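You operate a simulated robot arm through the tools that you are given. There is no shell and no other tool.

You run a simulated robot arm. Do the job below in one go: nothing can be reset, and whatever is moved stays where it is left.

TASK
Fill the blue spout pack to the LOW line and cap it.
Fine: It stays in the holder, spout aside, nothing spilt; the cap has the pack's colour. Where these are worked on the way, their far stop is far enough and under half their travel is too little: spout.

The check looks at the end state, three seconds after you hand in, the way a careful person would. Anything else that was tipped, shoved, dropped, spilled or broken makes it a failure. A push-on lid holds only when it is set on centred and level and pressed home; a screw cap is set on level and turned clockwise until tight.

THE ROBOT
A 7-joint arm with a two-finger parallel gripper, fixed in place. Base frame: the origin is at the foot of the arm, x ahead of it, y to its left, z up; the work surface is at about z = 800. Lengths are in mm, angles in degrees, forces in N, time in s.
With the tool pointing down near the work surface it reaches from about 300 to 700 mm from the base axis. Its first joint turns from -66.0 to 66.0 degrees. Payload 1.57 kg.
Tool frame: the origin (TCP) lies between the finger pads and is the grasp point; the fingertips stand 30 mm ahead of it; z points along the fingers, y is the line along which they close. Largest opening 110 mm; finger width 24, thickness 12; the body of the gripper, 48 by 112 mm, starts 78 mm behind the TCP.
Orientation is that of the tool frame in the base frame, as a unit quaternion [x, y, z, w]. With the fingers straight down and closing along the base's y, the tool's x points along the base's -x, its y along +y and its z along -z.

THE INTERFACE
- The arm moves only by the tool drive_tool. Its argument "steps" is a list of rows, each a list of 7 numbers: the shift along the base's x, y, z in units of 100 mm (1.0 is 100 mm), then the turn, a rotation vector about the base's x, y, z in units of 45 degrees (1.0 is 45 degrees), then the gripper command, from -1 (fully open) to 1 (shut), values between in proportion. In form: [[tx, ty, tz, ax, ay, az, fingers], ...]. A call has 1 to 20 rows; each row is the pose to reach, as a shift and turn from the pose commanded when the call began. A call with a number of a shift or a turn outside -1 to 1 is refused whole. Each row takes 0.2 s and may step no farther than 50 mm and 8.6 degrees from the row before; otherwise, or with a gripper value out of range, the whole call is refused. Where a pose cannot be reached the arm comes as near as it can. A force on the tool above 90 N (or 10 N above the force at the start of the call, whichever is more), or a blocked arm, ends the call early, and 0.2 s more pass. The fingers move at their own pace (about 108 mm/s each) and stop on an object; they squeeze with about 31 N. The grip force told is the motor's: it shows also when the fingers shut on nothing. Time passes only in rows, and 0.2 s behind the last, so rows that repeat a pose let the fingers close. It gives the time, the measured TCP pose, the force on the tool (base axes), the opening and the grip force at its end, in the units of the frame above (readings bear some noise), with the torque about the TCP (base axes, N m) and any sound that the robot's microphone picked up.
- Cameras (640 x 400 px; columns grow to the right, rows downward): "scene" is fixed at [177.8, -402, 1406.5]; the picture's right is [0.64, -0.77, 0.00], its down [-0.41, -0.35, -0.84] and it looks along [0.64, 0.54, -0.54] (base axes); focal length 232 px, centre (320, 200). "wrist" rides on the gripper at [70, 16, -141] in the tool frame; the picture's right is [-0.23, 0.97, 0.00], its down [-0.86, -0.20, -0.48] and it looks along [-0.47, -0.11, 0.88] (tool axes); focal length 222 px, centre (320, 200). There is no depth. A picture from a camera that has moved, and an enlarged one, comes with that camera's place and axes in the base frame and with its lens.
- get_image(camera): a new picture of that camera. No time passes.
- inspect(camera, box): a new picture of the part [left, top, right, bottom] of that camera's present view, enlarged. No time passes.
- job_done(): hands the job in; it is judged then, once.

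Nothing tells you positions but the pictures and the camera data. Unless the task says otherwise, let go and move clear before handing in.

The tools are called after "Request:" by a JSON object that holds its "op" and its "data". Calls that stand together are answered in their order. drive_tool: Moves the arm, as the interface text tells. Its arguments: {"type":"object","properties":{"steps":{"type":"array","items":{"type":"array","items":{"type":"number"}}}},"required":["steps"]} The other tools are called the same way: get_image (camera) takes a picture; inspect (camera, box) takes an enlarged picture of a part of a camera's view; job_done () hands the job in.

At the start:

```text
time_s: 0.0
position: [342.0, -115.2, 1293.2]
orientation: [0.001, 1.0, -0.001, -0.001]
ft_force: [0.2, 0.6, -0.4]
moment: [0.01, 0.01, -0.02]
gripper_width: 110.0
gripper_force: 0.1
```

scene: 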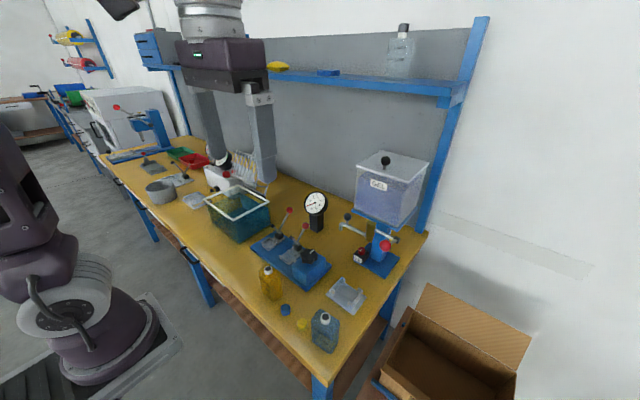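
wrist: 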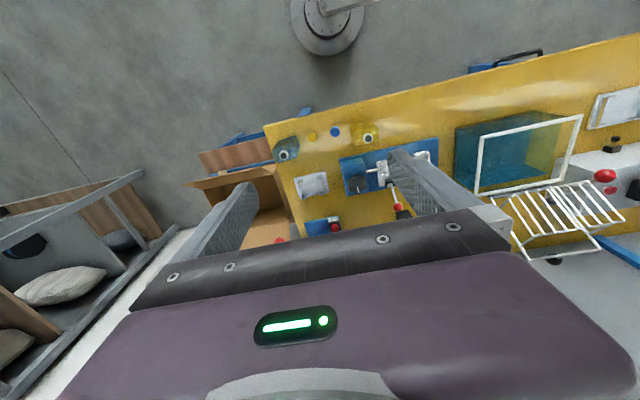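

I see a bench with a blue spout pack, a yellow one, two caps, a dispenser tank with a "GEL" label, and some fixtures. I'll look closer before moving.

Request:
{"op": "inspect", "data": {"camera": "scene", "box": [240, 240, 400, 360]}}

Request:
{"op": "inspect", "data": {"camera": "scene", "box": [320, 140, 440, 290]}}

Request:
{"op": "inspect", "data": {"camera": "scene", "box": [240, 180, 350, 290]}}

Request:
{"op": "inspect", "data": {"camera": "wrist", "box": [260, 110, 450, 240]}}

Request:
{"op": "inspect", "data": {"camera": "scene", "box": [100, 80, 290, 240]}}

```text
3.33 times, centred on (320, 300) of scene
camera zoom: at [177.8, -402.0, 1406.5], right [0.64, -0.77, 0.0], down [-0.41, -0.35, -0.84], along [0.64, 0.54, -0.54], focal length 772 px, centre (320, -133)
```

zoom: 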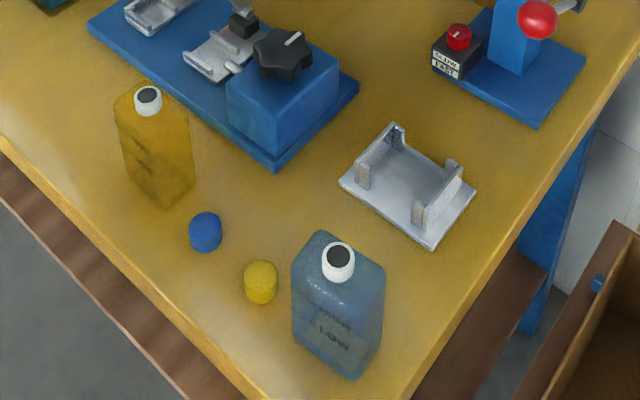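

```text
2.67 times, centred on (380, 215) of scene
camera zoom: at [177.8, -402.0, 1406.5], right [0.64, -0.77, 0.0], down [-0.41, -0.35, -0.84], along [0.64, 0.54, -0.54], focal length 618 px, centre (160, 160)
```

zoom: 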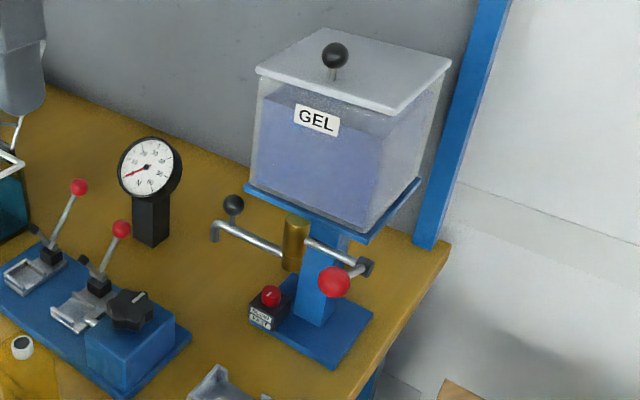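

```text
3.64 times, centred on (295, 235) of scene
camera zoom: at [177.8, -402.0, 1406.5], right [0.64, -0.77, 0.0], down [-0.41, -0.35, -0.84], along [0.64, 0.54, -0.54], focal length 842 px, centre (411, 73)
```

zoom: 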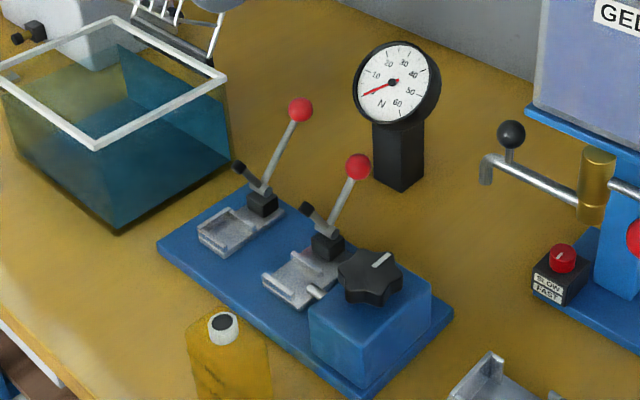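

```text
3.08 times, centred on (355, 175) of wrist
camera zoom: at [272.0, -97.9, 1435.5], right [0.23, 0.97, 0.0], down [0.86, -0.2, 0.48], along [0.47, -0.11, -0.88], focal length 684 px, centre (212, 277)
```

zoom: 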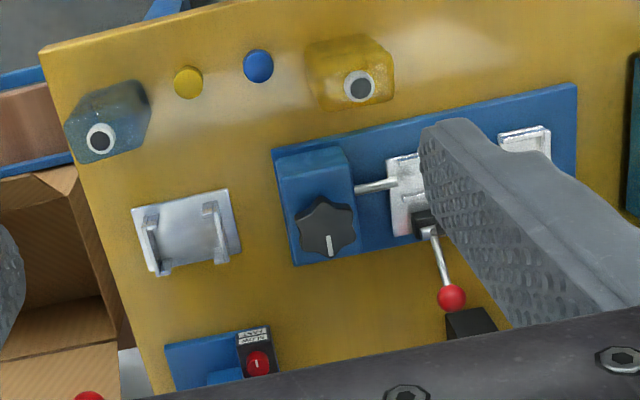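

```text
2.50 times, centred on (195, 160) of scene
camera zoom: at [177.8, -402.0, 1406.5], right [0.64, -0.77, 0.0], down [-0.41, -0.35, -0.84], along [0.64, 0.54, -0.54], focal length 579 px, centre (632, 300)
```

zoom: 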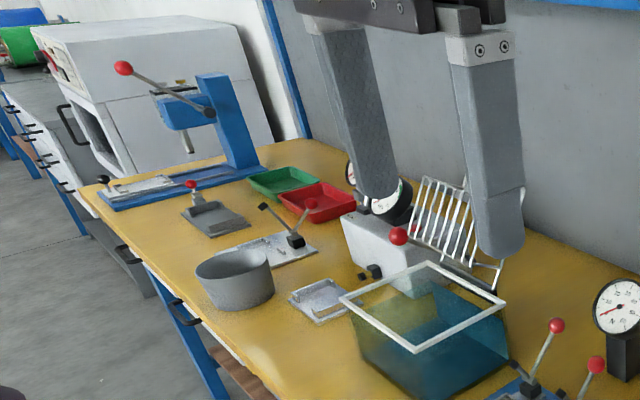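

The blue pack's neck looks to be near (413,-223,896) and the blue cap near (404,-88). The silver holder is around (545,-195), and the dispenser column around (730,-215). Next I'll move the wrist camera to study the dispenser and holder.

Request:
{"op": "drive_tool", "data": {"steps": [[0.15, -0.2, -0.25, 0, -0.17, 0, -1], [0.3, -0.4, -0.5, 0, -0.34, 0, -1], [0.45, -0.6, -0.75, 0, -0.51, 0, -1], [0.6, -0.8, -0.93, 0, -0.67, 0, -1]]}}

Request:
{"op": "get_image", "data": {"camera": "wrist"}}

Request:
{"op": "get_image", "data": {"camera": "scene"}}

```text
time_s: 1.0
position: [400.3, -195.8, 1198.4]
orientation: [0.001, 0.965, 0.0, 0.261]
ft_force: [1.2, -0.2, -0.2]
moment: [0.05, 0.01, 0.0]
gripper_width: 110.2
gripper_force: 0.1
```

```text
taken
camera wrist: at [270.0, -178.0, 1286.3], right [0.2, 0.97, 0.11], down [0.5, -0.2, 0.84], along [0.84, -0.11, -0.52], focal length 222 px, centre (320, 200)
```

wrist: 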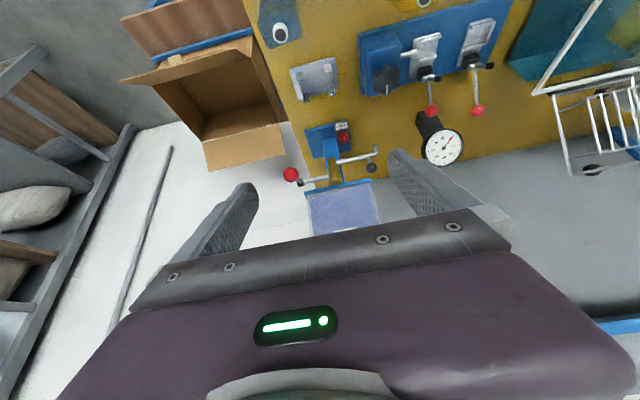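

```text
taken
```

scene: 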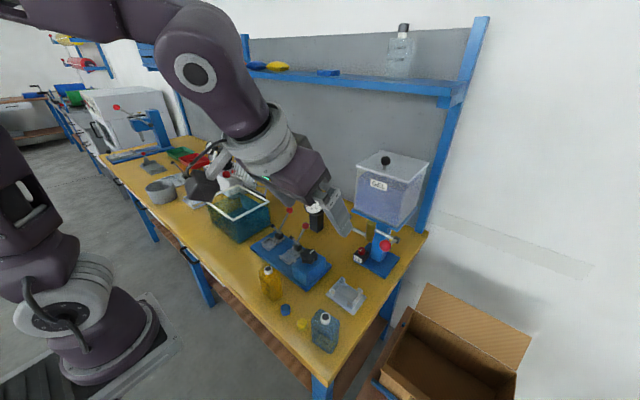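

The wrist view shows the dispenser upside down. I'll zoom in on it.

Request:
{"op": "inspect", "data": {"camera": "wrist", "box": [260, 110, 400, 210]}}

Request:
{"op": "inspect", "data": {"camera": "wrist", "box": [270, 40, 350, 110]}}

Request:
{"op": "inspect", "data": {"camera": "scene", "box": [335, 200, 415, 270]}}

Request:
{"op": "inspect", "data": {"camera": "scene", "box": [300, 265, 380, 360]}}

```text
4.00 times, centred on (330, 160) of wrist
camera zoom: at [270.0, -178.0, 1286.3], right [0.2, 0.97, 0.11], down [0.5, -0.2, 0.84], along [0.84, -0.11, -0.52], focal length 888 px, centre (280, 360)
```

zoom: 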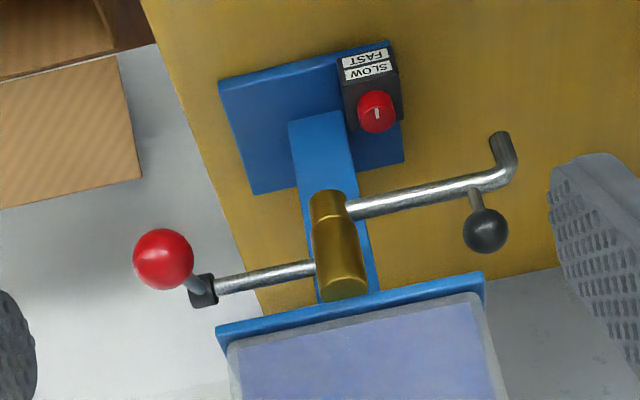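

```text
5.71 times, centred on (310, 75) of wrist
camera zoom: at [270.0, -178.0, 1286.3], right [0.2, 0.97, 0.11], down [0.5, -0.2, 0.84], along [0.84, -0.11, -0.52], focal length 1269 px, centre (377, 914)
```

zoom: 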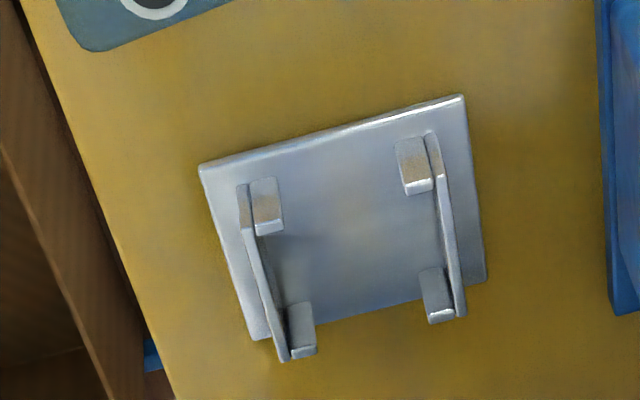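

```text
5.71 times, centred on (375, 235) of scene
camera zoom: at [177.9, -402.0, 1406.5], right [0.64, -0.77, 0.0], down [-0.41, -0.35, -0.84], along [0.64, 0.54, -0.54], focal length 1324 px, centre (6, 0)
```

zoom: 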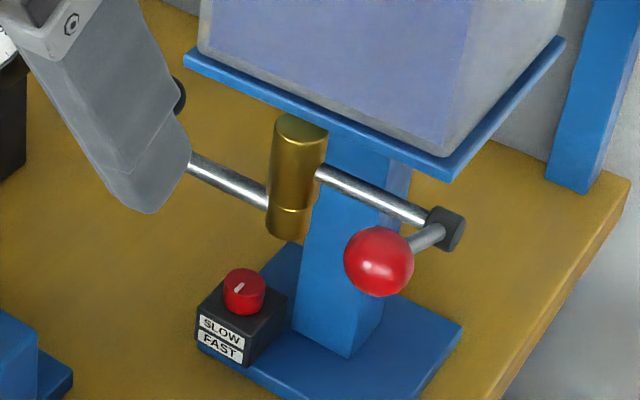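

```text
4.21 times, centred on (340, 312) of scene
camera zoom: at [177.9, -402.0, 1406.5], right [0.64, -0.77, 0.0], down [-0.41, -0.35, -0.84], along [0.64, 0.54, -0.54], focal length 975 px, centre (236, -274)
```

zoom: 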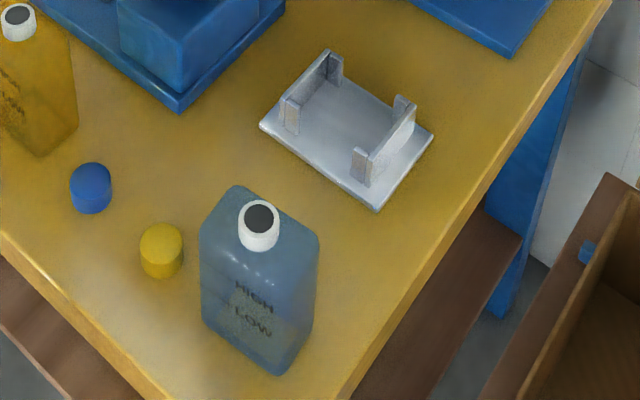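

Triangulating from both views:
- The brass swivel is at about (655,-188), with the nozzle at (653,-88,934) pointing +y. The spout arm is about 100 mm long, so swung 90° it sits over the holder centre at about (553,-188).
- The red valve ball is at (575,-264,1030).
- The holder channel is about 68 mm wide in y.

Next I'll level the tool, turn it and look down at the pack.

Request:
{"op": "drive_tool", "data": {"steps": [[0, -0.05, -0.1, 0, 0.17, 0, -1], [0.05, -0.1, -0.3, 0, 0.34, 0, -1], [0.1, -0.2, -0.5, 0, 0.51, 0, -1], [0.13, -0.25, -0.8, 0, 0.67, 0, -1]]}}

Request:
{"op": "drive_tool", "data": {"steps": [[0, 0, 0, 0, 0, -0.18, -1], [0, 0, 0, 0, 0, -0.36, -1], [0, 0, 0, 0, 0, -0.54, -1], [0, 0, 0, 0, 0, -0.72, -1], [0, 0, 0, 0, 0, -0.9, -1]]}}

Request:
{"op": "drive_tool", "data": {"steps": [[0, 0, 0, 0, 0, -0.19, -1], [0, 0, 0, 0, 0, -0.38, -1], [0, 0, 0, 0, 0, -0.57, -1], [0, 0, 0, 0, 0, -0.76, -1], [0, 0, 0, 0, 0, -0.94, -1]]}}

Request:
{"op": "get_image", "data": {"camera": "wrist"}}

```text
time_s: 2.0
position: [413.8, -222.0, 1120.0]
orientation: [0.0, 1.0, 0.0, -0.001]
ft_force: [-0.3, -0.2, 0.0]
moment: [0.01, 0.01, -0.03]
gripper_width: 110.4
gripper_force: 0.0
```

```text
time_s: 3.2
position: [414.2, -221.5, 1120.7]
orientation: [0.347, 0.938, 0.001, 0.0]
ft_force: [-1.0, 0.0, -0.1]
moment: [0.05, 0.01, -0.01]
gripper_width: 110.1
gripper_force: 0.0
```

```text
time_s: 4.4
position: [414.8, -221.5, 1120.5]
orientation: [0.661, 0.75, 0.0, 0.0]
ft_force: [0.7, -0.5, 0.4]
moment: [0.01, 0.0, -0.03]
gripper_width: 109.7
gripper_force: 0.0
```

```text
taken
camera wrist: at [421.8, -148.2, 1262.9], right [0.99, -0.11, 0.0], down [-0.09, -0.87, 0.48], along [-0.05, -0.48, -0.88], focal length 222 px, centre (320, 200)
```

wrist: 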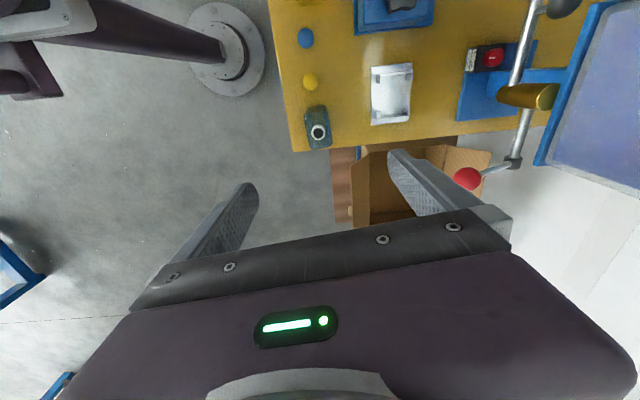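

Request:
{"op": "inspect", "data": {"camera": "wrist", "box": [280, 90, 360, 160]}}

Request:
{"op": "inspect", "data": {"camera": "wrist", "box": [350, 40, 430, 140]}}

Request:
{"op": "inspect", "data": {"camera": "wrist", "box": [440, 0, 580, 200]}}

```text
5.71 times, centred on (320, 125) of wrist
camera zoom: at [421.8, -148.2, 1262.9], right [0.99, -0.11, 0.0], down [-0.09, -0.87, 0.48], along [-0.05, -0.48, -0.88], focal length 1269 px, centre (320, 629)
```

zoom: 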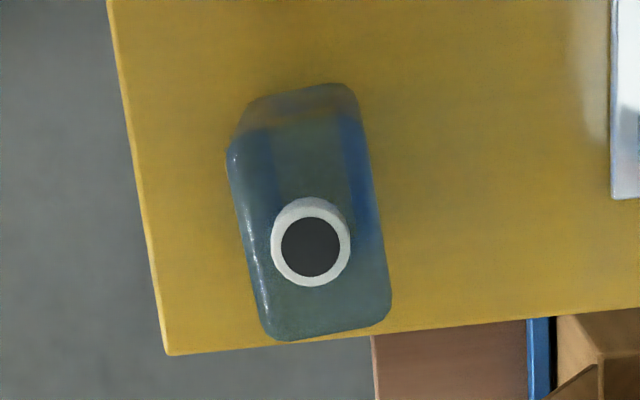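

```text
4.00 times, centred on (390, 90) of wrist
camera zoom: at [421.8, -148.2, 1262.9], right [0.99, -0.11, 0.0], down [-0.09, -0.87, 0.48], along [-0.05, -0.48, -0.88], focal length 888 px, centre (40, 640)
```

zoom: 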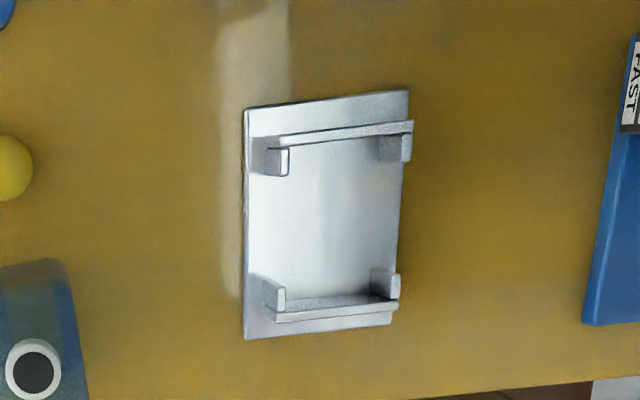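

```text
2.00 times, centred on (510, 100) of wrist
camera zoom: at [421.8, -148.2, 1262.9], right [0.99, -0.11, 0.0], down [-0.09, -0.87, 0.48], along [-0.05, -0.48, -0.88], focal length 444 px, centre (-60, 400)
```

zoom: 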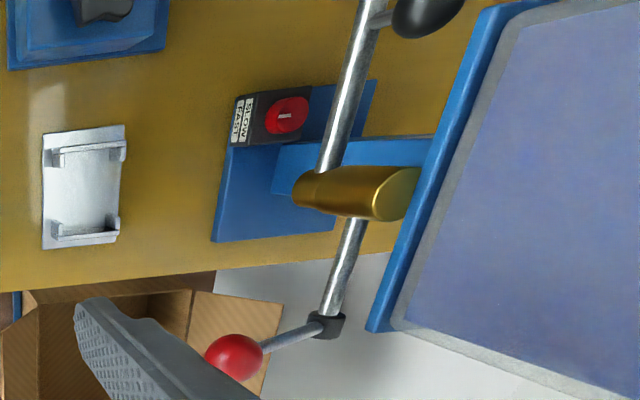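

Request:
{"op": "drive_tool", "data": {"steps": [[0, -0.02, -0.4, 0, 0, 0, -1], [0, -0.02, -0.8, 0, 0, 0, -1], [-0.01, -0.02, -1.0, 0, 0, 0, -1]]}}

Request:
{"op": "inspect", "data": {"camera": "wrist", "box": [240, 60, 400, 180]}}

Request:
{"op": "inspect", "data": {"camera": "scene", "box": [290, 290, 370, 360]}}

```text
time_s: 5.2
position: [414.7, -222.6, 1022.6]
orientation: [0.661, 0.75, 0.0, -0.001]
ft_force: [0.5, -0.4, 0.1]
moment: [0.01, -0.02, 0.0]
gripper_width: 110.0
gripper_force: 0.1
```

```text
3.33 times, centred on (320, 120) of wrist
camera zoom: at [421.7, -150.5, 1164.3], right [0.99, -0.1, 0.0], down [-0.09, -0.87, 0.48], along [-0.05, -0.48, -0.88], focal length 740 px, centre (320, 467)
```

zoom: 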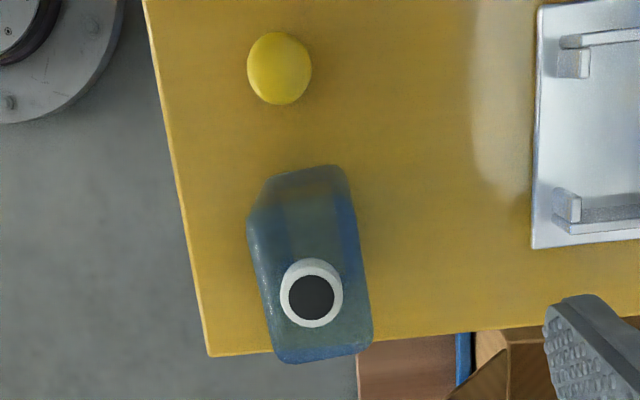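

```text
5.71 times, centred on (330, 325) of scene
camera zoom: at [177.9, -402.0, 1406.5], right [0.64, -0.77, 0.0], down [-0.41, -0.35, -0.84], along [0.64, 0.54, -0.54], focal length 1324 px, centre (263, -514)
```

zoom: 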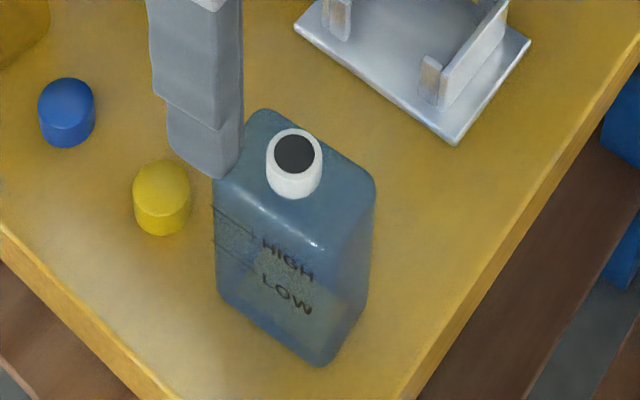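

The blue pack stands at about (411,-223), turned about 5°, and is roughly 60 mm wide and 40 mm thick. I'll come down around it, closing across its thin side and keeping the tips at about z=833 so they clear the holder's clips.

Request:
{"op": "drive_tool", "data": {"steps": [[-0.03, -0.01, -0.3, 0, 0, -0.05, -1], [-0.03, -0.01, -0.6, 0, 0, -0.05, -1], [-0.03, -0.01, -0.8, 0, 0, -0.05, -1], [-0.03, -0.01, -0.8, 0, 0, -0.05, -1]]}}

Request:
{"op": "inspect", "data": {"camera": "scene", "box": [280, 230, 390, 360]}}

Request:
{"op": "get_image", "data": {"camera": "wrist"}}

```text
time_s: 6.2
position: [410.5, -223.3, 942.6]
orientation: [0.676, 0.737, -0.001, 0.0]
ft_force: [0.7, -0.2, -0.8]
moment: [-0.02, 0.02, 0.03]
gripper_width: 110.0
gripper_force: 0.0
```

```text
3.08 times, centred on (335, 295) of scene
camera zoom: at [177.8, -402.0, 1406.5], right [0.64, -0.77, 0.0], down [-0.41, -0.35, -0.84], along [0.64, 0.54, -0.54], focal length 713 px, centre (274, -92)
```

zoom: 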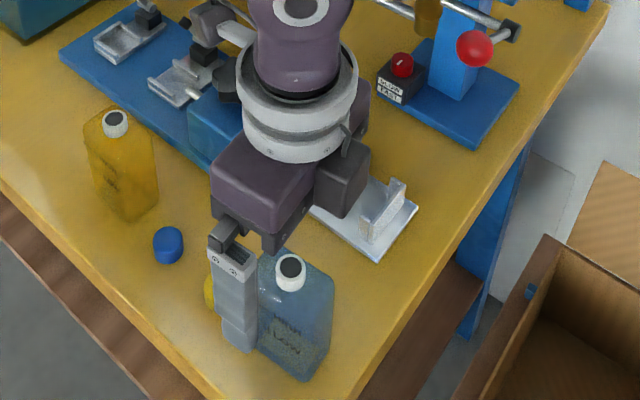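

```text
taken
camera wrist: at [421.0, -152.1, 1084.5], right [0.99, -0.14, 0.0], down [-0.12, -0.87, 0.48], along [-0.07, -0.47, -0.88], focal length 222 px, centre (320, 200)
```

wrist: 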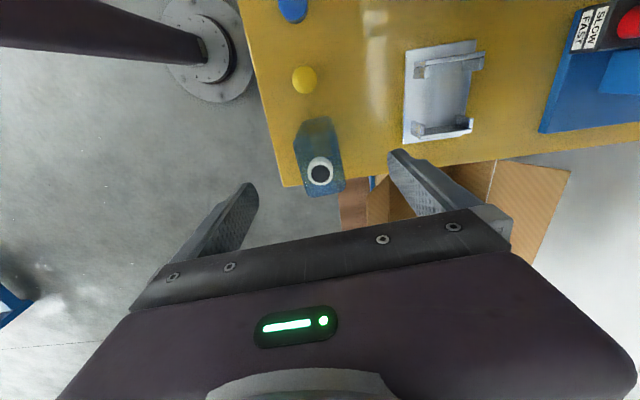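

Request:
{"op": "drive_tool", "data": {"steps": [[0, 0, -0.3, 0, 0, 0, -1], [0, 0, -0.6, 0, 0, 0, -1], [0, 0, -0.77, 0, 0, 0, -1], [0, 0, -0.77, 0, 0, 0, -1]]}}

Request:
{"op": "inspect", "data": {"camera": "scene", "box": [280, 230, 390, 360]}}

Request:
{"op": "get_image", "data": {"camera": "wrist"}}

```text
time_s: 7.2
position: [410.0, -224.0, 862.8]
orientation: [0.676, 0.737, 0.0, 0.0]
ft_force: [-0.1, -0.1, 0.3]
moment: [0.01, 0.02, -0.02]
gripper_width: 109.8
gripper_force: 0.0
```

```text
3.08 times, centred on (335, 295) of scene
camera zoom: at [177.8, -402.0, 1406.5], right [0.64, -0.77, 0.0], down [-0.41, -0.35, -0.84], along [0.64, 0.54, -0.54], focal length 713 px, centre (274, -92)
```

zoom: 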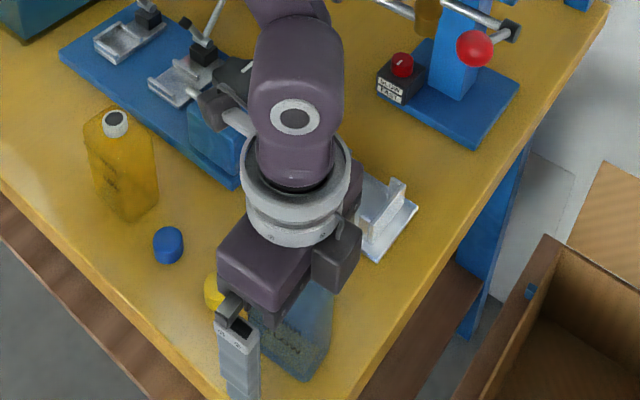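

```text
taken
camera wrist: at [420.4, -153.1, 1005.2], right [0.99, -0.14, 0.0], down [-0.12, -0.87, 0.48], along [-0.07, -0.47, -0.88], focal length 222 px, centre (320, 200)
```

wrist: 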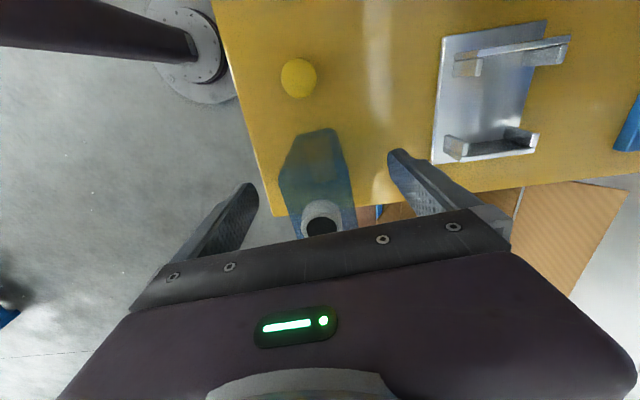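

Request:
{"op": "drive_tool", "data": {"steps": [[0, 0, 0, 0, 0, 0, -0.5], [0, 0, 0, 0, 0, 0, 0.0], [0, 0, 0, 0, 0, 0, 0.2], [0, 0, 0, 0, 0, 0, 0.35], [0, 0, 0, 0, 0, 0, 0.4]]}}

Request:
{"op": "get_image", "data": {"camera": "wrist"}}

```text
time_s: 8.4
position: [410.5, -224.6, 862.3]
orientation: [0.676, 0.737, 0.0, -0.001]
ft_force: [-0.2, -0.4, 0.0]
moment: [-0.02, 0.0, 0.0]
gripper_width: 39.2
gripper_force: 30.8
```

```text
taken
camera wrist: at [420.4, -153.1, 1005.5], right [0.99, -0.14, 0.0], down [-0.12, -0.87, 0.48], along [-0.07, -0.47, -0.88], focal length 222 px, centre (320, 200)
```

wrist: 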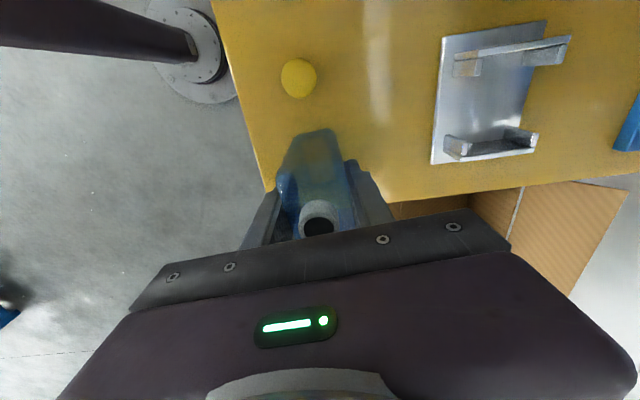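

Gripped at 39 mm. I'll lift the pack.

Request:
{"op": "drive_tool", "data": {"steps": [[0, 0, 0.1, 0, 0, 0, 0.4], [0, 0, 0.3, 0, 0, 0, 0.4], [0, 0, 0.6, 0, 0, 0, 0.4], [0, 0, 0.8, 0, 0, -0.05, 0.4], [0, 0, 0.8, 0, 0, -0.1, 0.4]]}}

Request:
{"op": "get_image", "data": {"camera": "wrist"}}

Request:
{"op": "get_image", "data": {"camera": "scene"}}

```text
time_s: 9.6
position: [411.2, -224.2, 941.9]
orientation: [0.705, 0.709, 0.0, 0.0]
ft_force: [-0.3, -1.1, -0.6]
moment: [-0.02, 0.02, 0.0]
gripper_width: 39.2
gripper_force: 31.0
```

```text
taken
camera wrist: at [427.3, -152.4, 1085.4], right [0.98, -0.22, 0.0], down [-0.19, -0.86, 0.48], along [-0.11, -0.47, -0.88], focal length 222 px, centre (320, 200)
```

wrist: 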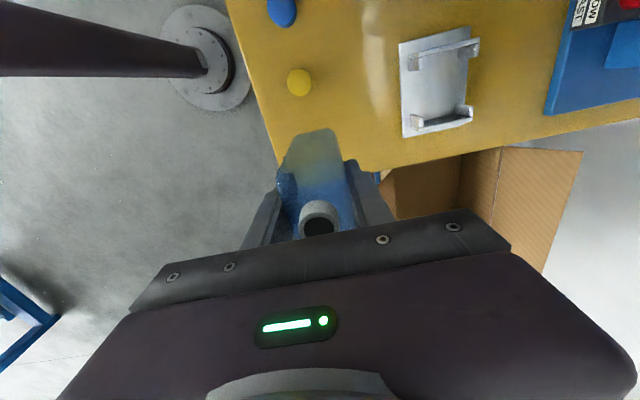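

```text
taken
```

scene: 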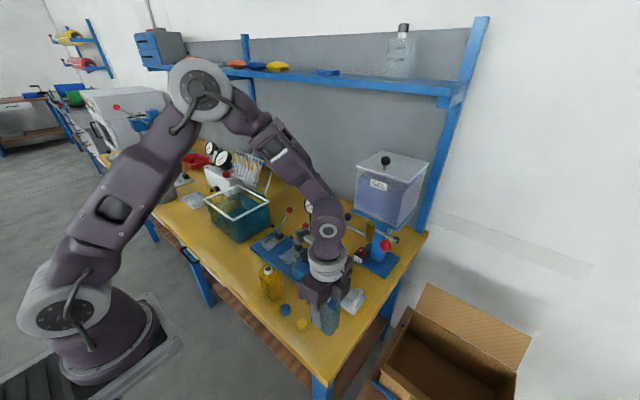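

The pack is square to the gripper. I'll carry it above the holder at about (552,-188).

Request:
{"op": "drive_tool", "data": {"steps": [[0.3, 0.08, 0, 0, 0, 0, 0.4], [0.6, 0.15, 0, 0, 0, 0, 0.4], [0.8, 0.2, 0, 0, 0, 0, 0.4], [0.98, 0.25, 0, 0, 0, 0, 0.4]]}}

Request:
{"op": "drive_tool", "data": {"steps": [[0.2, 0.05, 0, 0, 0, 0, 0.4], [0.43, 0.1, 0, 0, 0, 0, 0.4], [0.43, 0.1, 0, 0, 0, 0, 0.4]]}}

Request:
{"op": "get_image", "data": {"camera": "wrist"}}

Request:
{"op": "inspect", "data": {"camera": "scene", "box": [300, 200, 420, 320]}}

```text
time_s: 10.6
position: [508.8, -197.8, 943.8]
orientation: [0.705, 0.709, 0.001, 0.0]
ft_force: [-0.2, -0.6, -1.1]
moment: [0.0, 0.03, 0.01]
gripper_width: 39.1
gripper_force: 31.2
```

```text
time_s: 11.4
position: [553.5, -188.9, 944.8]
orientation: [0.704, 0.71, 0.001, 0.0]
ft_force: [-0.1, 0.0, -0.3]
moment: [0.01, 0.03, 0.02]
gripper_width: 39.1
gripper_force: 31.0
```

```text
taken
camera wrist: at [568.7, -117.2, 1086.5], right [0.98, -0.22, 0.0], down [-0.19, -0.86, 0.48], along [-0.11, -0.47, -0.88], focal length 222 px, centre (320, 200)
```

wrist: 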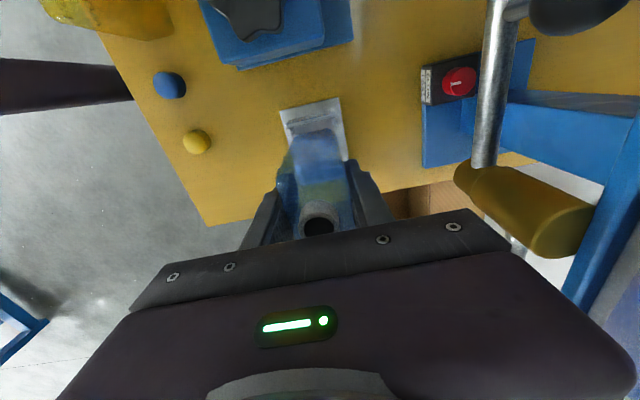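

```text
3.33 times, centred on (360, 260) of scene
camera zoom: at [177.9, -402.0, 1406.5], right [0.64, -0.77, 0.0], down [-0.41, -0.35, -0.84], along [0.64, 0.54, -0.54], focal length 772 px, centre (187, 0)
```

zoom: 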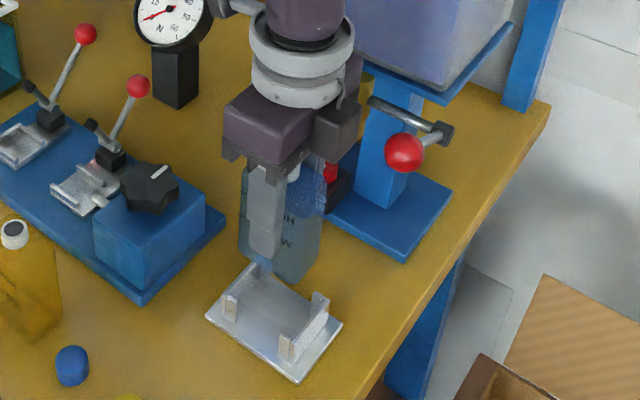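

Request:
{"op": "inspect", "data": {"camera": "wrist", "box": [260, 80, 380, 180]}}

Request:
{"op": "inspect", "data": {"camera": "scene", "box": [325, 240, 385, 320]}}

```text
4.00 times, centred on (320, 130) of wrist
camera zoom: at [568.7, -117.2, 1086.5], right [0.98, -0.22, 0.0], down [-0.19, -0.86, 0.48], along [-0.11, -0.47, -0.88], focal length 888 px, centre (320, 480)
```

zoom: 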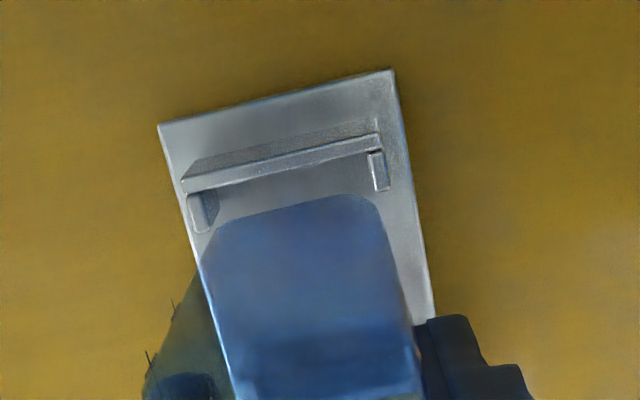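

```text
5.00 times, centred on (355, 280) of scene
camera zoom: at [177.9, -402.0, 1406.5], right [0.64, -0.77, 0.0], down [-0.41, -0.35, -0.84], along [0.64, 0.54, -0.54], focal length 1158 px, centre (145, -200)
```

zoom: 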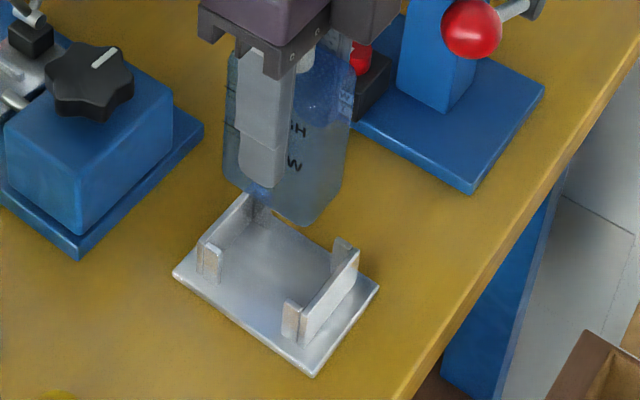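

Comparing pack and holder in the same picture, I need to shift about -3 mm in x and -2 mm in y. I'll do that, come partway down, and check again.

Request:
{"op": "drive_tool", "data": {"steps": [[-0.025, -0.02, 0, 0, 0, 0, 0.4], [-0.025, -0.02, -0.2, 0, 0, 0, 0.4], [-0.025, -0.02, -0.38, 0, 0, 0, 0.4], [-0.025, -0.02, -0.38, 0, 0, 0, 0.4]]}}

Request:
{"op": "inspect", "data": {"camera": "wrist", "box": [250, 60, 370, 180]}}

Request:
{"op": "inspect", "data": {"camera": "scene", "box": [325, 240, 385, 320]}}

```text
time_s: 12.4
position: [549.2, -189.4, 903.9]
orientation: [0.704, 0.71, 0.0, 0.0]
ft_force: [0.2, -0.5, -0.6]
moment: [0.01, 0.02, -0.02]
gripper_width: 39.8
gripper_force: 31.0
```

```text
3.33 times, centred on (310, 120) of wrist
camera zoom: at [565.5, -118.5, 1046.2], right [0.98, -0.22, 0.0], down [-0.19, -0.86, 0.48], along [-0.1, -0.47, -0.88], focal length 740 px, centre (353, 467)
```

zoom: 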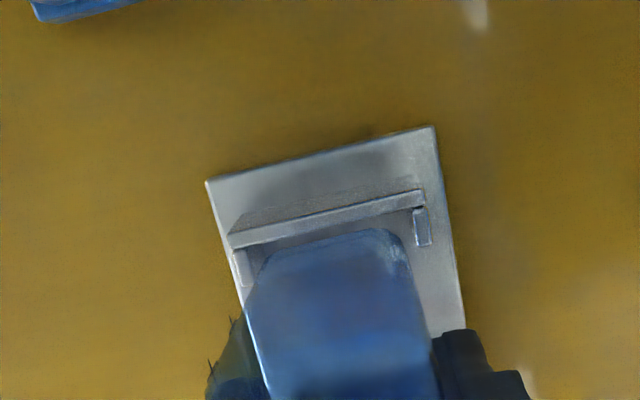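

```text
5.00 times, centred on (355, 280) of scene
camera zoom: at [177.9, -402.0, 1406.5], right [0.64, -0.77, 0.0], down [-0.41, -0.35, -0.84], along [0.64, 0.54, -0.54], focal length 1158 px, centre (145, -200)
```

zoom: 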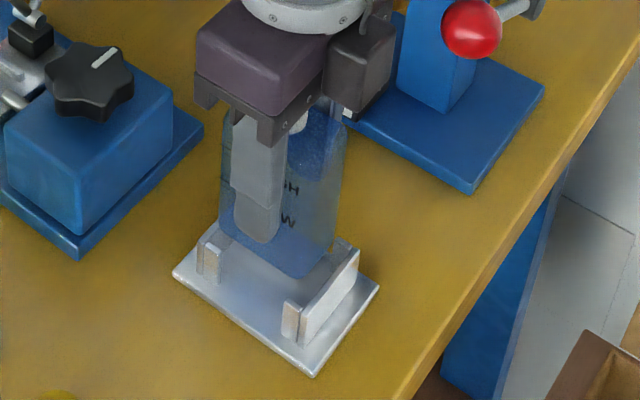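

The pack is inside the channel with clearance on the sides I can see. I'll go down slowly to the floor.

Request:
{"op": "drive_tool", "data": {"steps": [[0, 0, -0.1, 0, 0, 0, 0.4], [0, 0, -0.2, 0, 0, 0, 0.4], [0, 0, -0.3, 0, 0, 0, 0.4], [0, 0, -0.32, 0, 0, 0, 0.4], [0, 0, -0.32, 0, 0, 0, 0.4]]}}

Request:
{"op": "inspect", "data": {"camera": "scene", "box": [325, 240, 385, 320]}}

Request:
{"op": "inspect", "data": {"camera": "wrist", "box": [250, 60, 370, 180]}}

```text
time_s: 13.6
position: [548.7, -189.5, 872.0]
orientation: [0.704, 0.71, 0.0, 0.0]
ft_force: [0.0, 0.0, -0.8]
moment: [-0.01, 0.01, 0.02]
gripper_width: 39.4
gripper_force: 31.7
```

```text
5.00 times, centred on (355, 280) of scene
camera zoom: at [177.9, -402.0, 1406.5], right [0.64, -0.77, 0.0], down [-0.41, -0.35, -0.84], along [0.64, 0.54, -0.54], focal length 1158 px, centre (145, -200)
```

zoom: 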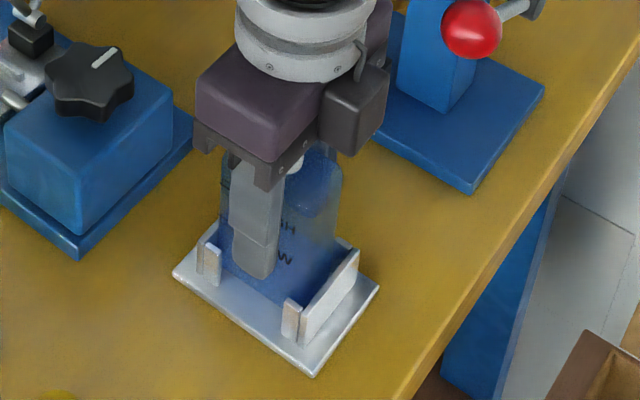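

```text
3.33 times, centred on (310, 120) of wrist
camera zoom: at [565.6, -118.8, 1015.0], right [0.98, -0.22, 0.0], down [-0.19, -0.86, 0.48], along [-0.1, -0.47, -0.88], focal length 740 px, centre (353, 467)
```

zoom: 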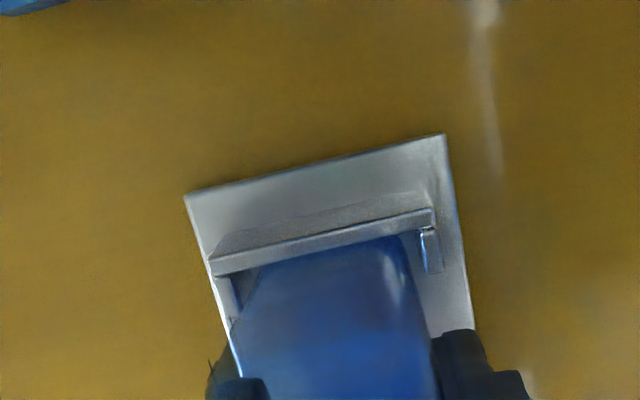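

Request:
{"op": "drive_tool", "data": {"steps": [[0, 0, -0.02, 0, 0, 0, 0.4], [0, 0, -0.04, 0, 0, 0, 0.4], [0, 0, -0.04, 0, 0, 0, 0.4]]}}

Request:
{"op": "drive_tool", "data": {"steps": [[0, 0, -0.02, 0, 0, 0, 0.4], [0, 0, -0.02, 0, 0, 0, 0.4]]}}

```text
time_s: 14.4
position: [549.9, -191.2, 869.1]
orientation: [0.705, 0.709, 0.0, 0.0]
ft_force: [0.8, 0.6, 0.1]
moment: [0.01, -0.01, 0.0]
gripper_width: 39.2
gripper_force: 30.9
```

```text
time_s: 15.0
position: [549.3, -190.6, 868.9]
orientation: [0.704, 0.71, -0.001, 0.001]
ft_force: [-1.6, -0.4, 28.0]
moment: [0.04, 0.22, 0.02]
gripper_width: 39.6
gripper_force: 31.1
```

It touches the floor at a TCP height of about 868.7. I'll ease off, release, and lift out.

Request:
{"op": "drive_tool", "data": {"steps": [[0, 0, 0.015, 0, 0, 0, 0.4], [0, 0, 0.015, 0, 0, 0, 0.2], [0, 0, 0.015, 0, 0, 0, -0.3], [0, 0, 0.015, 0, 0, 0, -0.3]]}}

Request:
{"op": "inspect", "data": {"camera": "wrist", "box": [200, 60, 440, 260]}}

```text
time_s: 16.0
position: [549.7, -189.0, 868.3]
orientation: [0.705, 0.71, -0.001, 0.0]
ft_force: [0.3, -0.8, -0.2]
moment: [0.04, 0.02, 0.04]
gripper_width: 71.4
gripper_force: 0.1
```

```text
2.00 times, centred on (320, 160) of wrist
camera zoom: at [564.8, -118.9, 1010.9], right [0.98, -0.22, 0.0], down [-0.19, -0.86, 0.48], along [-0.11, -0.47, -0.88], focal length 444 px, centre (320, 280)
```

zoom: 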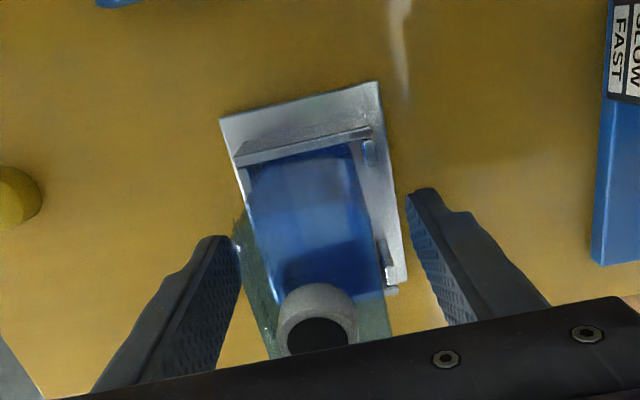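

The pack is seated and released. I'll lift clear and check it.

Request:
{"op": "drive_tool", "data": {"steps": [[0, 0, 0.3, 0, 0, 0, -0.3], [0, 0, 0.7, 0, 0, 0, -0.3], [0, 0, 1.0, 0, 0, 0, -0.3], [0, 0, 1.0, 0, 0, 0, -0.3]]}}

Request:
{"op": "get_image", "data": {"camera": "wrist"}}

Request:
{"op": "inspect", "data": {"camera": "scene", "box": [320, 200, 420, 320]}}

```text
time_s: 17.0
position: [548.0, -189.0, 968.1]
orientation: [0.705, 0.709, 0.001, 0.0]
ft_force: [0.7, -0.9, 0.0]
moment: [-0.03, -0.01, -0.01]
gripper_width: 71.5
gripper_force: 0.1
```

```text
taken
camera wrist: at [564.1, -118.7, 1111.1], right [0.98, -0.22, 0.0], down [-0.19, -0.86, 0.48], along [-0.11, -0.47, -0.88], focal length 222 px, centre (320, 200)
```

wrist: 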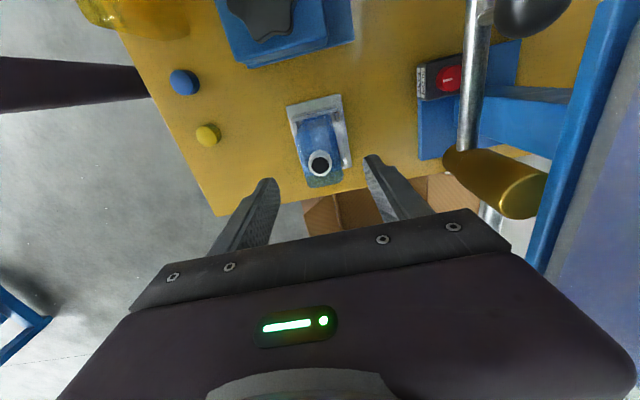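

```text
3.33 times, centred on (370, 260) of scene
camera zoom: at [177.8, -402.0, 1406.5], right [0.64, -0.77, 0.0], down [-0.41, -0.35, -0.84], along [0.64, 0.54, -0.54], focal length 772 px, centre (153, 0)
```

zoom: 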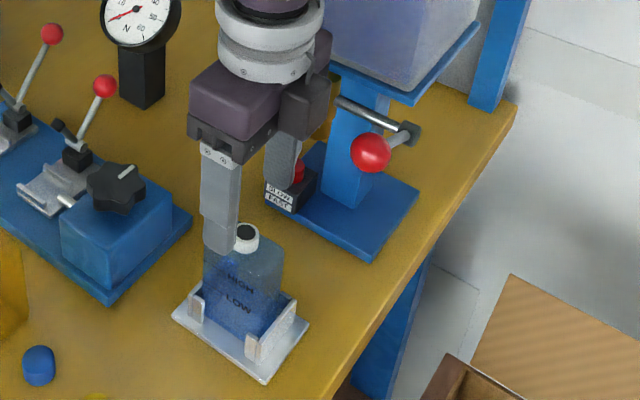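

The pack stands well in the holder, with its neck at about (548,-189). Next is the spout: I'll rise and go around with the wrist leaning 30° away from the tank, so I can straddle the spout tube near the nozzle.

Request:
{"op": "drive_tool", "data": {"steps": [[0, 0, 0.4, 0, 0, 0, -0.3], [0, 0, 0.8, 0, 0, 0, -0.3], [0, 0, 1.0, 0, 0, 0, -0.3]]}}

Request:
{"op": "drive_tool", "data": {"steps": [[0, 0.3, 0, -0.17, 0, 0, -0.3], [0, 0.6, 0, -0.34, 0, 0, -0.3], [0, 0.9, 0.05, -0.5, 0, 0, -0.3], [0, 1.0, 0.05, -0.667, 0, 0, -0.3]]}}

Request:
{"op": "drive_tool", "data": {"steps": [[0.15, 0.3, 0, 0, 0, 0, -0.3], [0.4, 0.6, 0, 0, 0, 0, -0.3], [0.7, 0.6, 0, 0, 0, 0, -0.3], [1.0, 0.6, 0, 0, 0, 0, -0.3], [1.0, 0.6, 0, 0, 0, 0, -0.3]]}}

Request:
{"op": "get_image", "data": {"camera": "wrist"}}

Request:
{"op": "get_image", "data": {"camera": "scene"}}

```text
time_s: 17.8
position: [549.3, -190.6, 1068.0]
orientation: [0.705, 0.709, 0.0, 0.0]
ft_force: [-1.1, 0.3, -0.6]
moment: [0.0, 0.0, 0.0]
gripper_width: 71.5
gripper_force: 0.1
```

```text
time_s: 18.8
position: [549.5, -92.2, 1073.2]
orientation: [0.68, 0.685, -0.184, 0.183]
ft_force: [1.3, -0.8, -0.4]
moment: [-0.03, 0.05, 0.01]
gripper_width: 71.5
gripper_force: 0.0
```

```text
time_s: 20.0
position: [650.3, -30.1, 1072.8]
orientation: [0.681, 0.685, -0.184, 0.182]
ft_force: [1.1, -0.3, 0.3]
moment: [0.03, -0.01, -0.03]
gripper_width: 71.7
gripper_force: 0.0
```

```text
taken
camera wrist: at [666.4, 102.0, 1160.6], right [0.98, -0.19, 0.11], down [-0.19, -0.5, 0.84], along [-0.11, -0.84, -0.53], focal length 222 px, centre (320, 200)
```

wrist: 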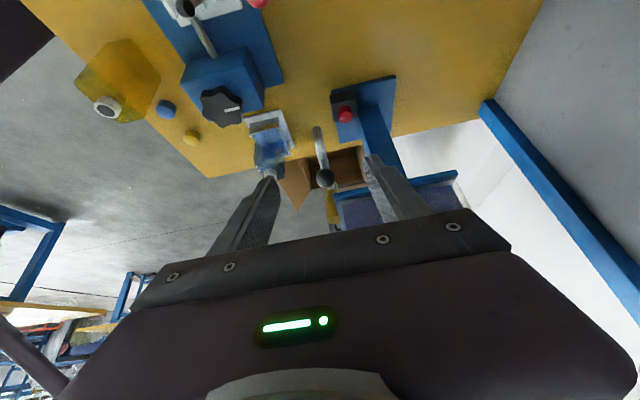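

```text
taken
```

scene: 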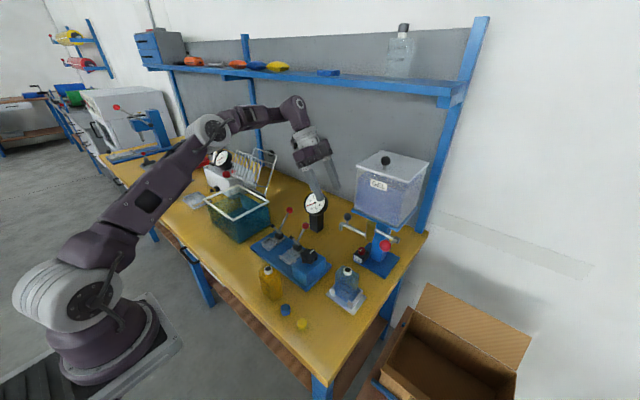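

Request:
{"op": "inspect", "data": {"camera": "wrist", "box": [250, 70, 410, 230]}}

Request:
{"op": "inspect", "data": {"camera": "scene", "box": [330, 190, 410, 310]}}

```text
2.50 times, centred on (330, 150) of wrist
camera zoom: at [666.4, 102.0, 1160.6], right [0.98, -0.19, 0.11], down [-0.19, -0.5, 0.84], along [-0.11, -0.84, -0.53], focal length 555 px, centre (295, 325)
```

zoom: 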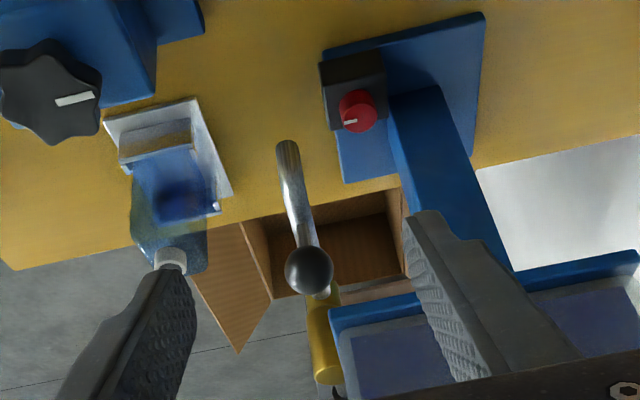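

```text
3.33 times, centred on (370, 250) of scene
camera zoom: at [177.9, -402.0, 1406.5], right [0.64, -0.77, 0.0], down [-0.41, -0.35, -0.84], along [0.64, 0.54, -0.54], focal length 772 px, centre (153, 33)
```

zoom: 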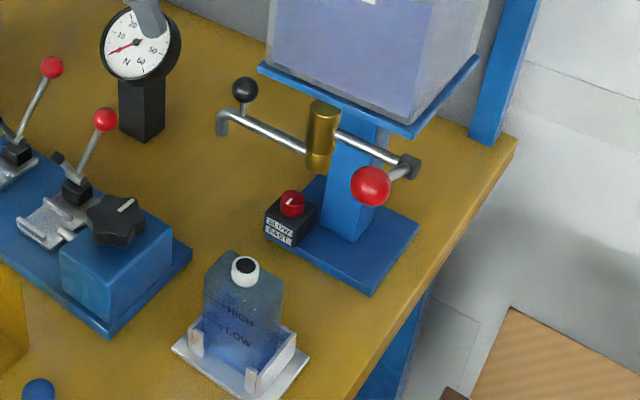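

The nozzle is near (652,-89,934) and the tube near z≈959. I'll slide in along the tool axis so the fingers straddle the tube end.

Request:
{"op": "drive_tool", "data": {"steps": [[0.025, -0.2, -0.35, 0, 0, 0, -0.3], [0.025, -0.4, -0.7, 0, 0, 0, -0.3], [0.025, -0.5, -0.9, 0, 0, 0, -0.3], [0.025, -0.5, -0.9, 0, 0, 0, -0.3]]}}

Request:
{"op": "inspect", "data": {"camera": "wrist", "box": [200, 50, 440, 250]}}

Request:
{"op": "inspect", "data": {"camera": "scene", "box": [300, 160, 410, 270]}}

```text
time_s: 21.0
position: [652.1, -81.1, 982.2]
orientation: [0.681, 0.686, -0.184, 0.182]
ft_force: [-0.4, -0.2, 0.3]
moment: [-0.03, 0.0, 0.0]
gripper_width: 71.4
gripper_force: 0.1
```

```text
2.00 times, centred on (320, 150) of wrist
camera zoom: at [667.0, 51.0, 1069.9], right [0.98, -0.19, 0.11], down [-0.19, -0.5, 0.84], along [-0.1, -0.84, -0.53], focal length 444 px, centre (320, 300)
```

zoom: 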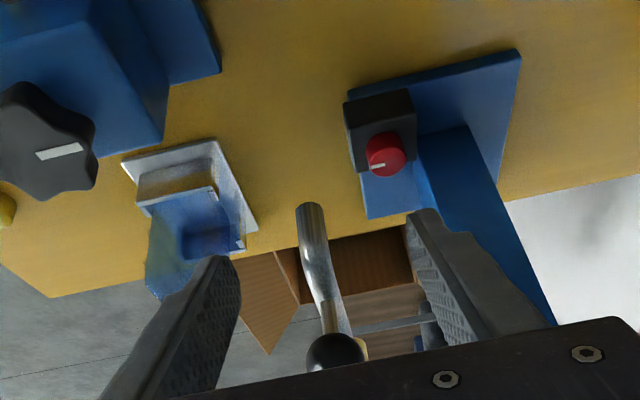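

```text
3.64 times, centred on (355, 215) of scene
camera zoom: at [177.8, -402.0, 1406.5], right [0.64, -0.77, 0.0], down [-0.41, -0.35, -0.84], along [0.64, 0.54, -0.54], focal length 842 px, centre (193, 146)
```

zoom: 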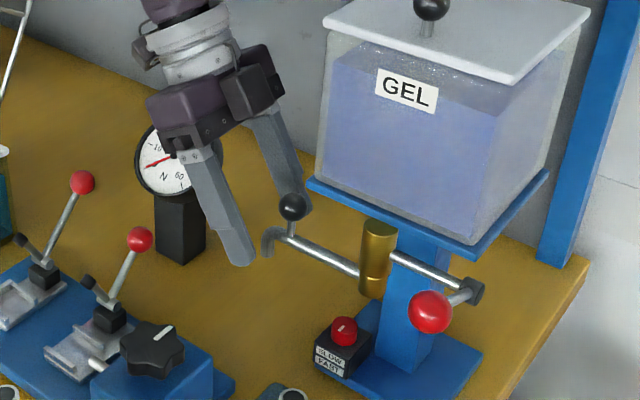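

Request:
{"op": "drive_tool", "data": {"steps": [[-0.01, -0.05, -0.09, 0, 0, 0, -0.3], [-0.01, -0.1, -0.18, 0, 0, 0, -0.1], [-0.01, -0.1, -0.18, 0, 0, 0, 0.2], [-0.01, -0.1, -0.18, 0, 0, 0, 0.35], [-0.01, -0.1, -0.18, 0, 0, 0, 0.35]]}}

Request:
{"op": "inspect", "data": {"camera": "wrist", "box": [200, 50, 440, 250]}}

Request:
{"op": "inspect", "data": {"camera": "scene", "box": [320, 180, 410, 270]}}

```text
time_s: 22.2
position: [652.2, -90.6, 965.5]
orientation: [0.681, 0.685, -0.184, 0.182]
ft_force: [0.5, 0.0, -0.4]
moment: [0.0, -0.01, 0.02]
gripper_width: 35.7
gripper_force: 0.0
```

```text
2.00 times, centred on (320, 150) of wrist
camera zoom: at [667.5, 41.4, 1053.6], right [0.98, -0.19, 0.11], down [-0.19, -0.5, 0.84], along [-0.11, -0.84, -0.53], focal length 444 px, centre (320, 300)
```

zoom: 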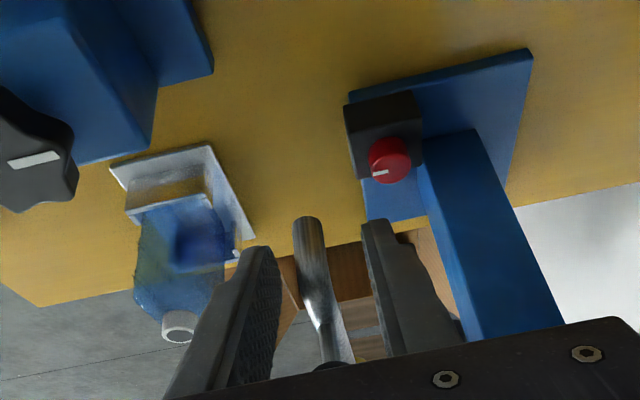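

```text
4.44 times, centred on (365, 225) of scene
camera zoom: at [177.8, -402.0, 1406.5], right [0.64, -0.77, 0.0], down [-0.41, -0.35, -0.84], along [0.64, 0.54, -0.54], focal length 1030 px, centre (120, 89)
```

zoom: 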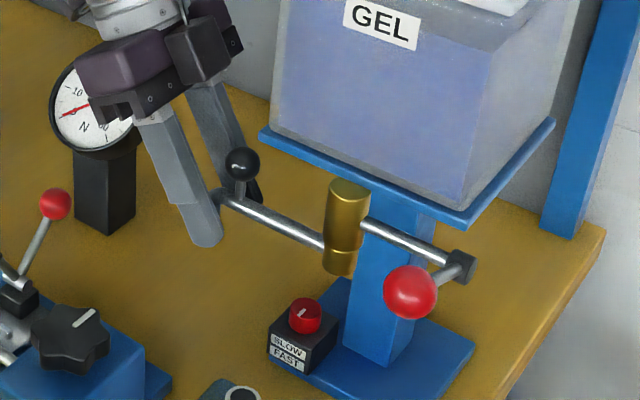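

The tube is caged. I'll swing it 45° about the brass swivel, counter-clockwise toward the holder, turning the tool with it.

Request:
{"op": "drive_tool", "data": {"steps": [[-0.128, -0.014, 0, 0, 0, 0.1667, 0.35], [-0.253, -0.045, 0, 0, 0, 0.3333, 0.35], [-0.372, -0.092, 0, 0, 0, 0.5, 0.35], [-0.485, -0.154, 0, 0, 0, 0.6667, 0.35], [-0.589, -0.23, 0, 0, 0, 0.8333, 0.35], [-0.681, -0.319, 0, 0, 0, 1.0, 0.35]]}}

Request:
{"op": "get_image", "data": {"camera": "wrist"}}

Request:
{"op": "inspect", "data": {"camera": "scene", "box": [300, 160, 420, 300]}}

```text
time_s: 23.6
position: [583.1, -123.3, 965.9]
orientation: [0.366, 0.894, -0.1, 0.238]
ft_force: [0.4, 0.4, -0.4]
moment: [0.0, -0.01, 0.07]
gripper_width: 35.4
gripper_force: 0.1
```

```text
taken
camera wrist: at [501.1, -18.4, 1053.6], right [0.82, 0.56, 0.11], down [0.22, -0.49, 0.84], along [0.52, -0.67, -0.53], focal length 222 px, centre (320, 200)
```

wrist: 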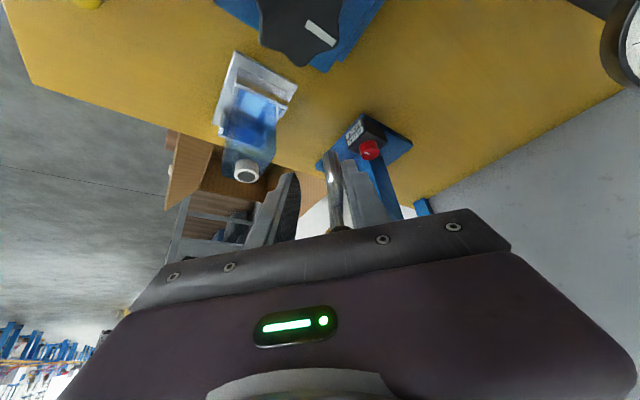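

```text
2.86 times, centred on (360, 230) of scene
camera zoom: at [177.9, -402.0, 1406.5], right [0.64, -0.77, 0.0], down [-0.41, -0.35, -0.84], along [0.64, 0.54, -0.54], focal length 662 px, centre (206, 114)
```

zoom: 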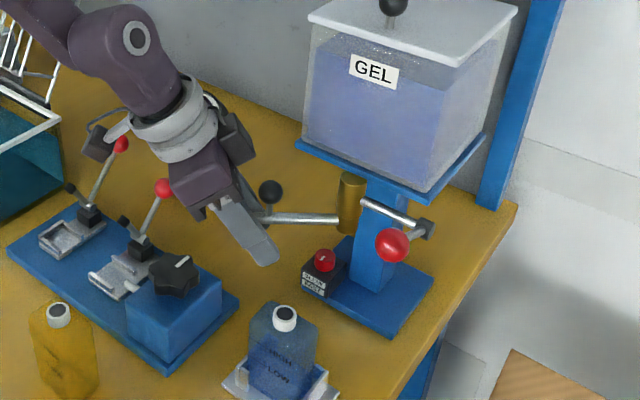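

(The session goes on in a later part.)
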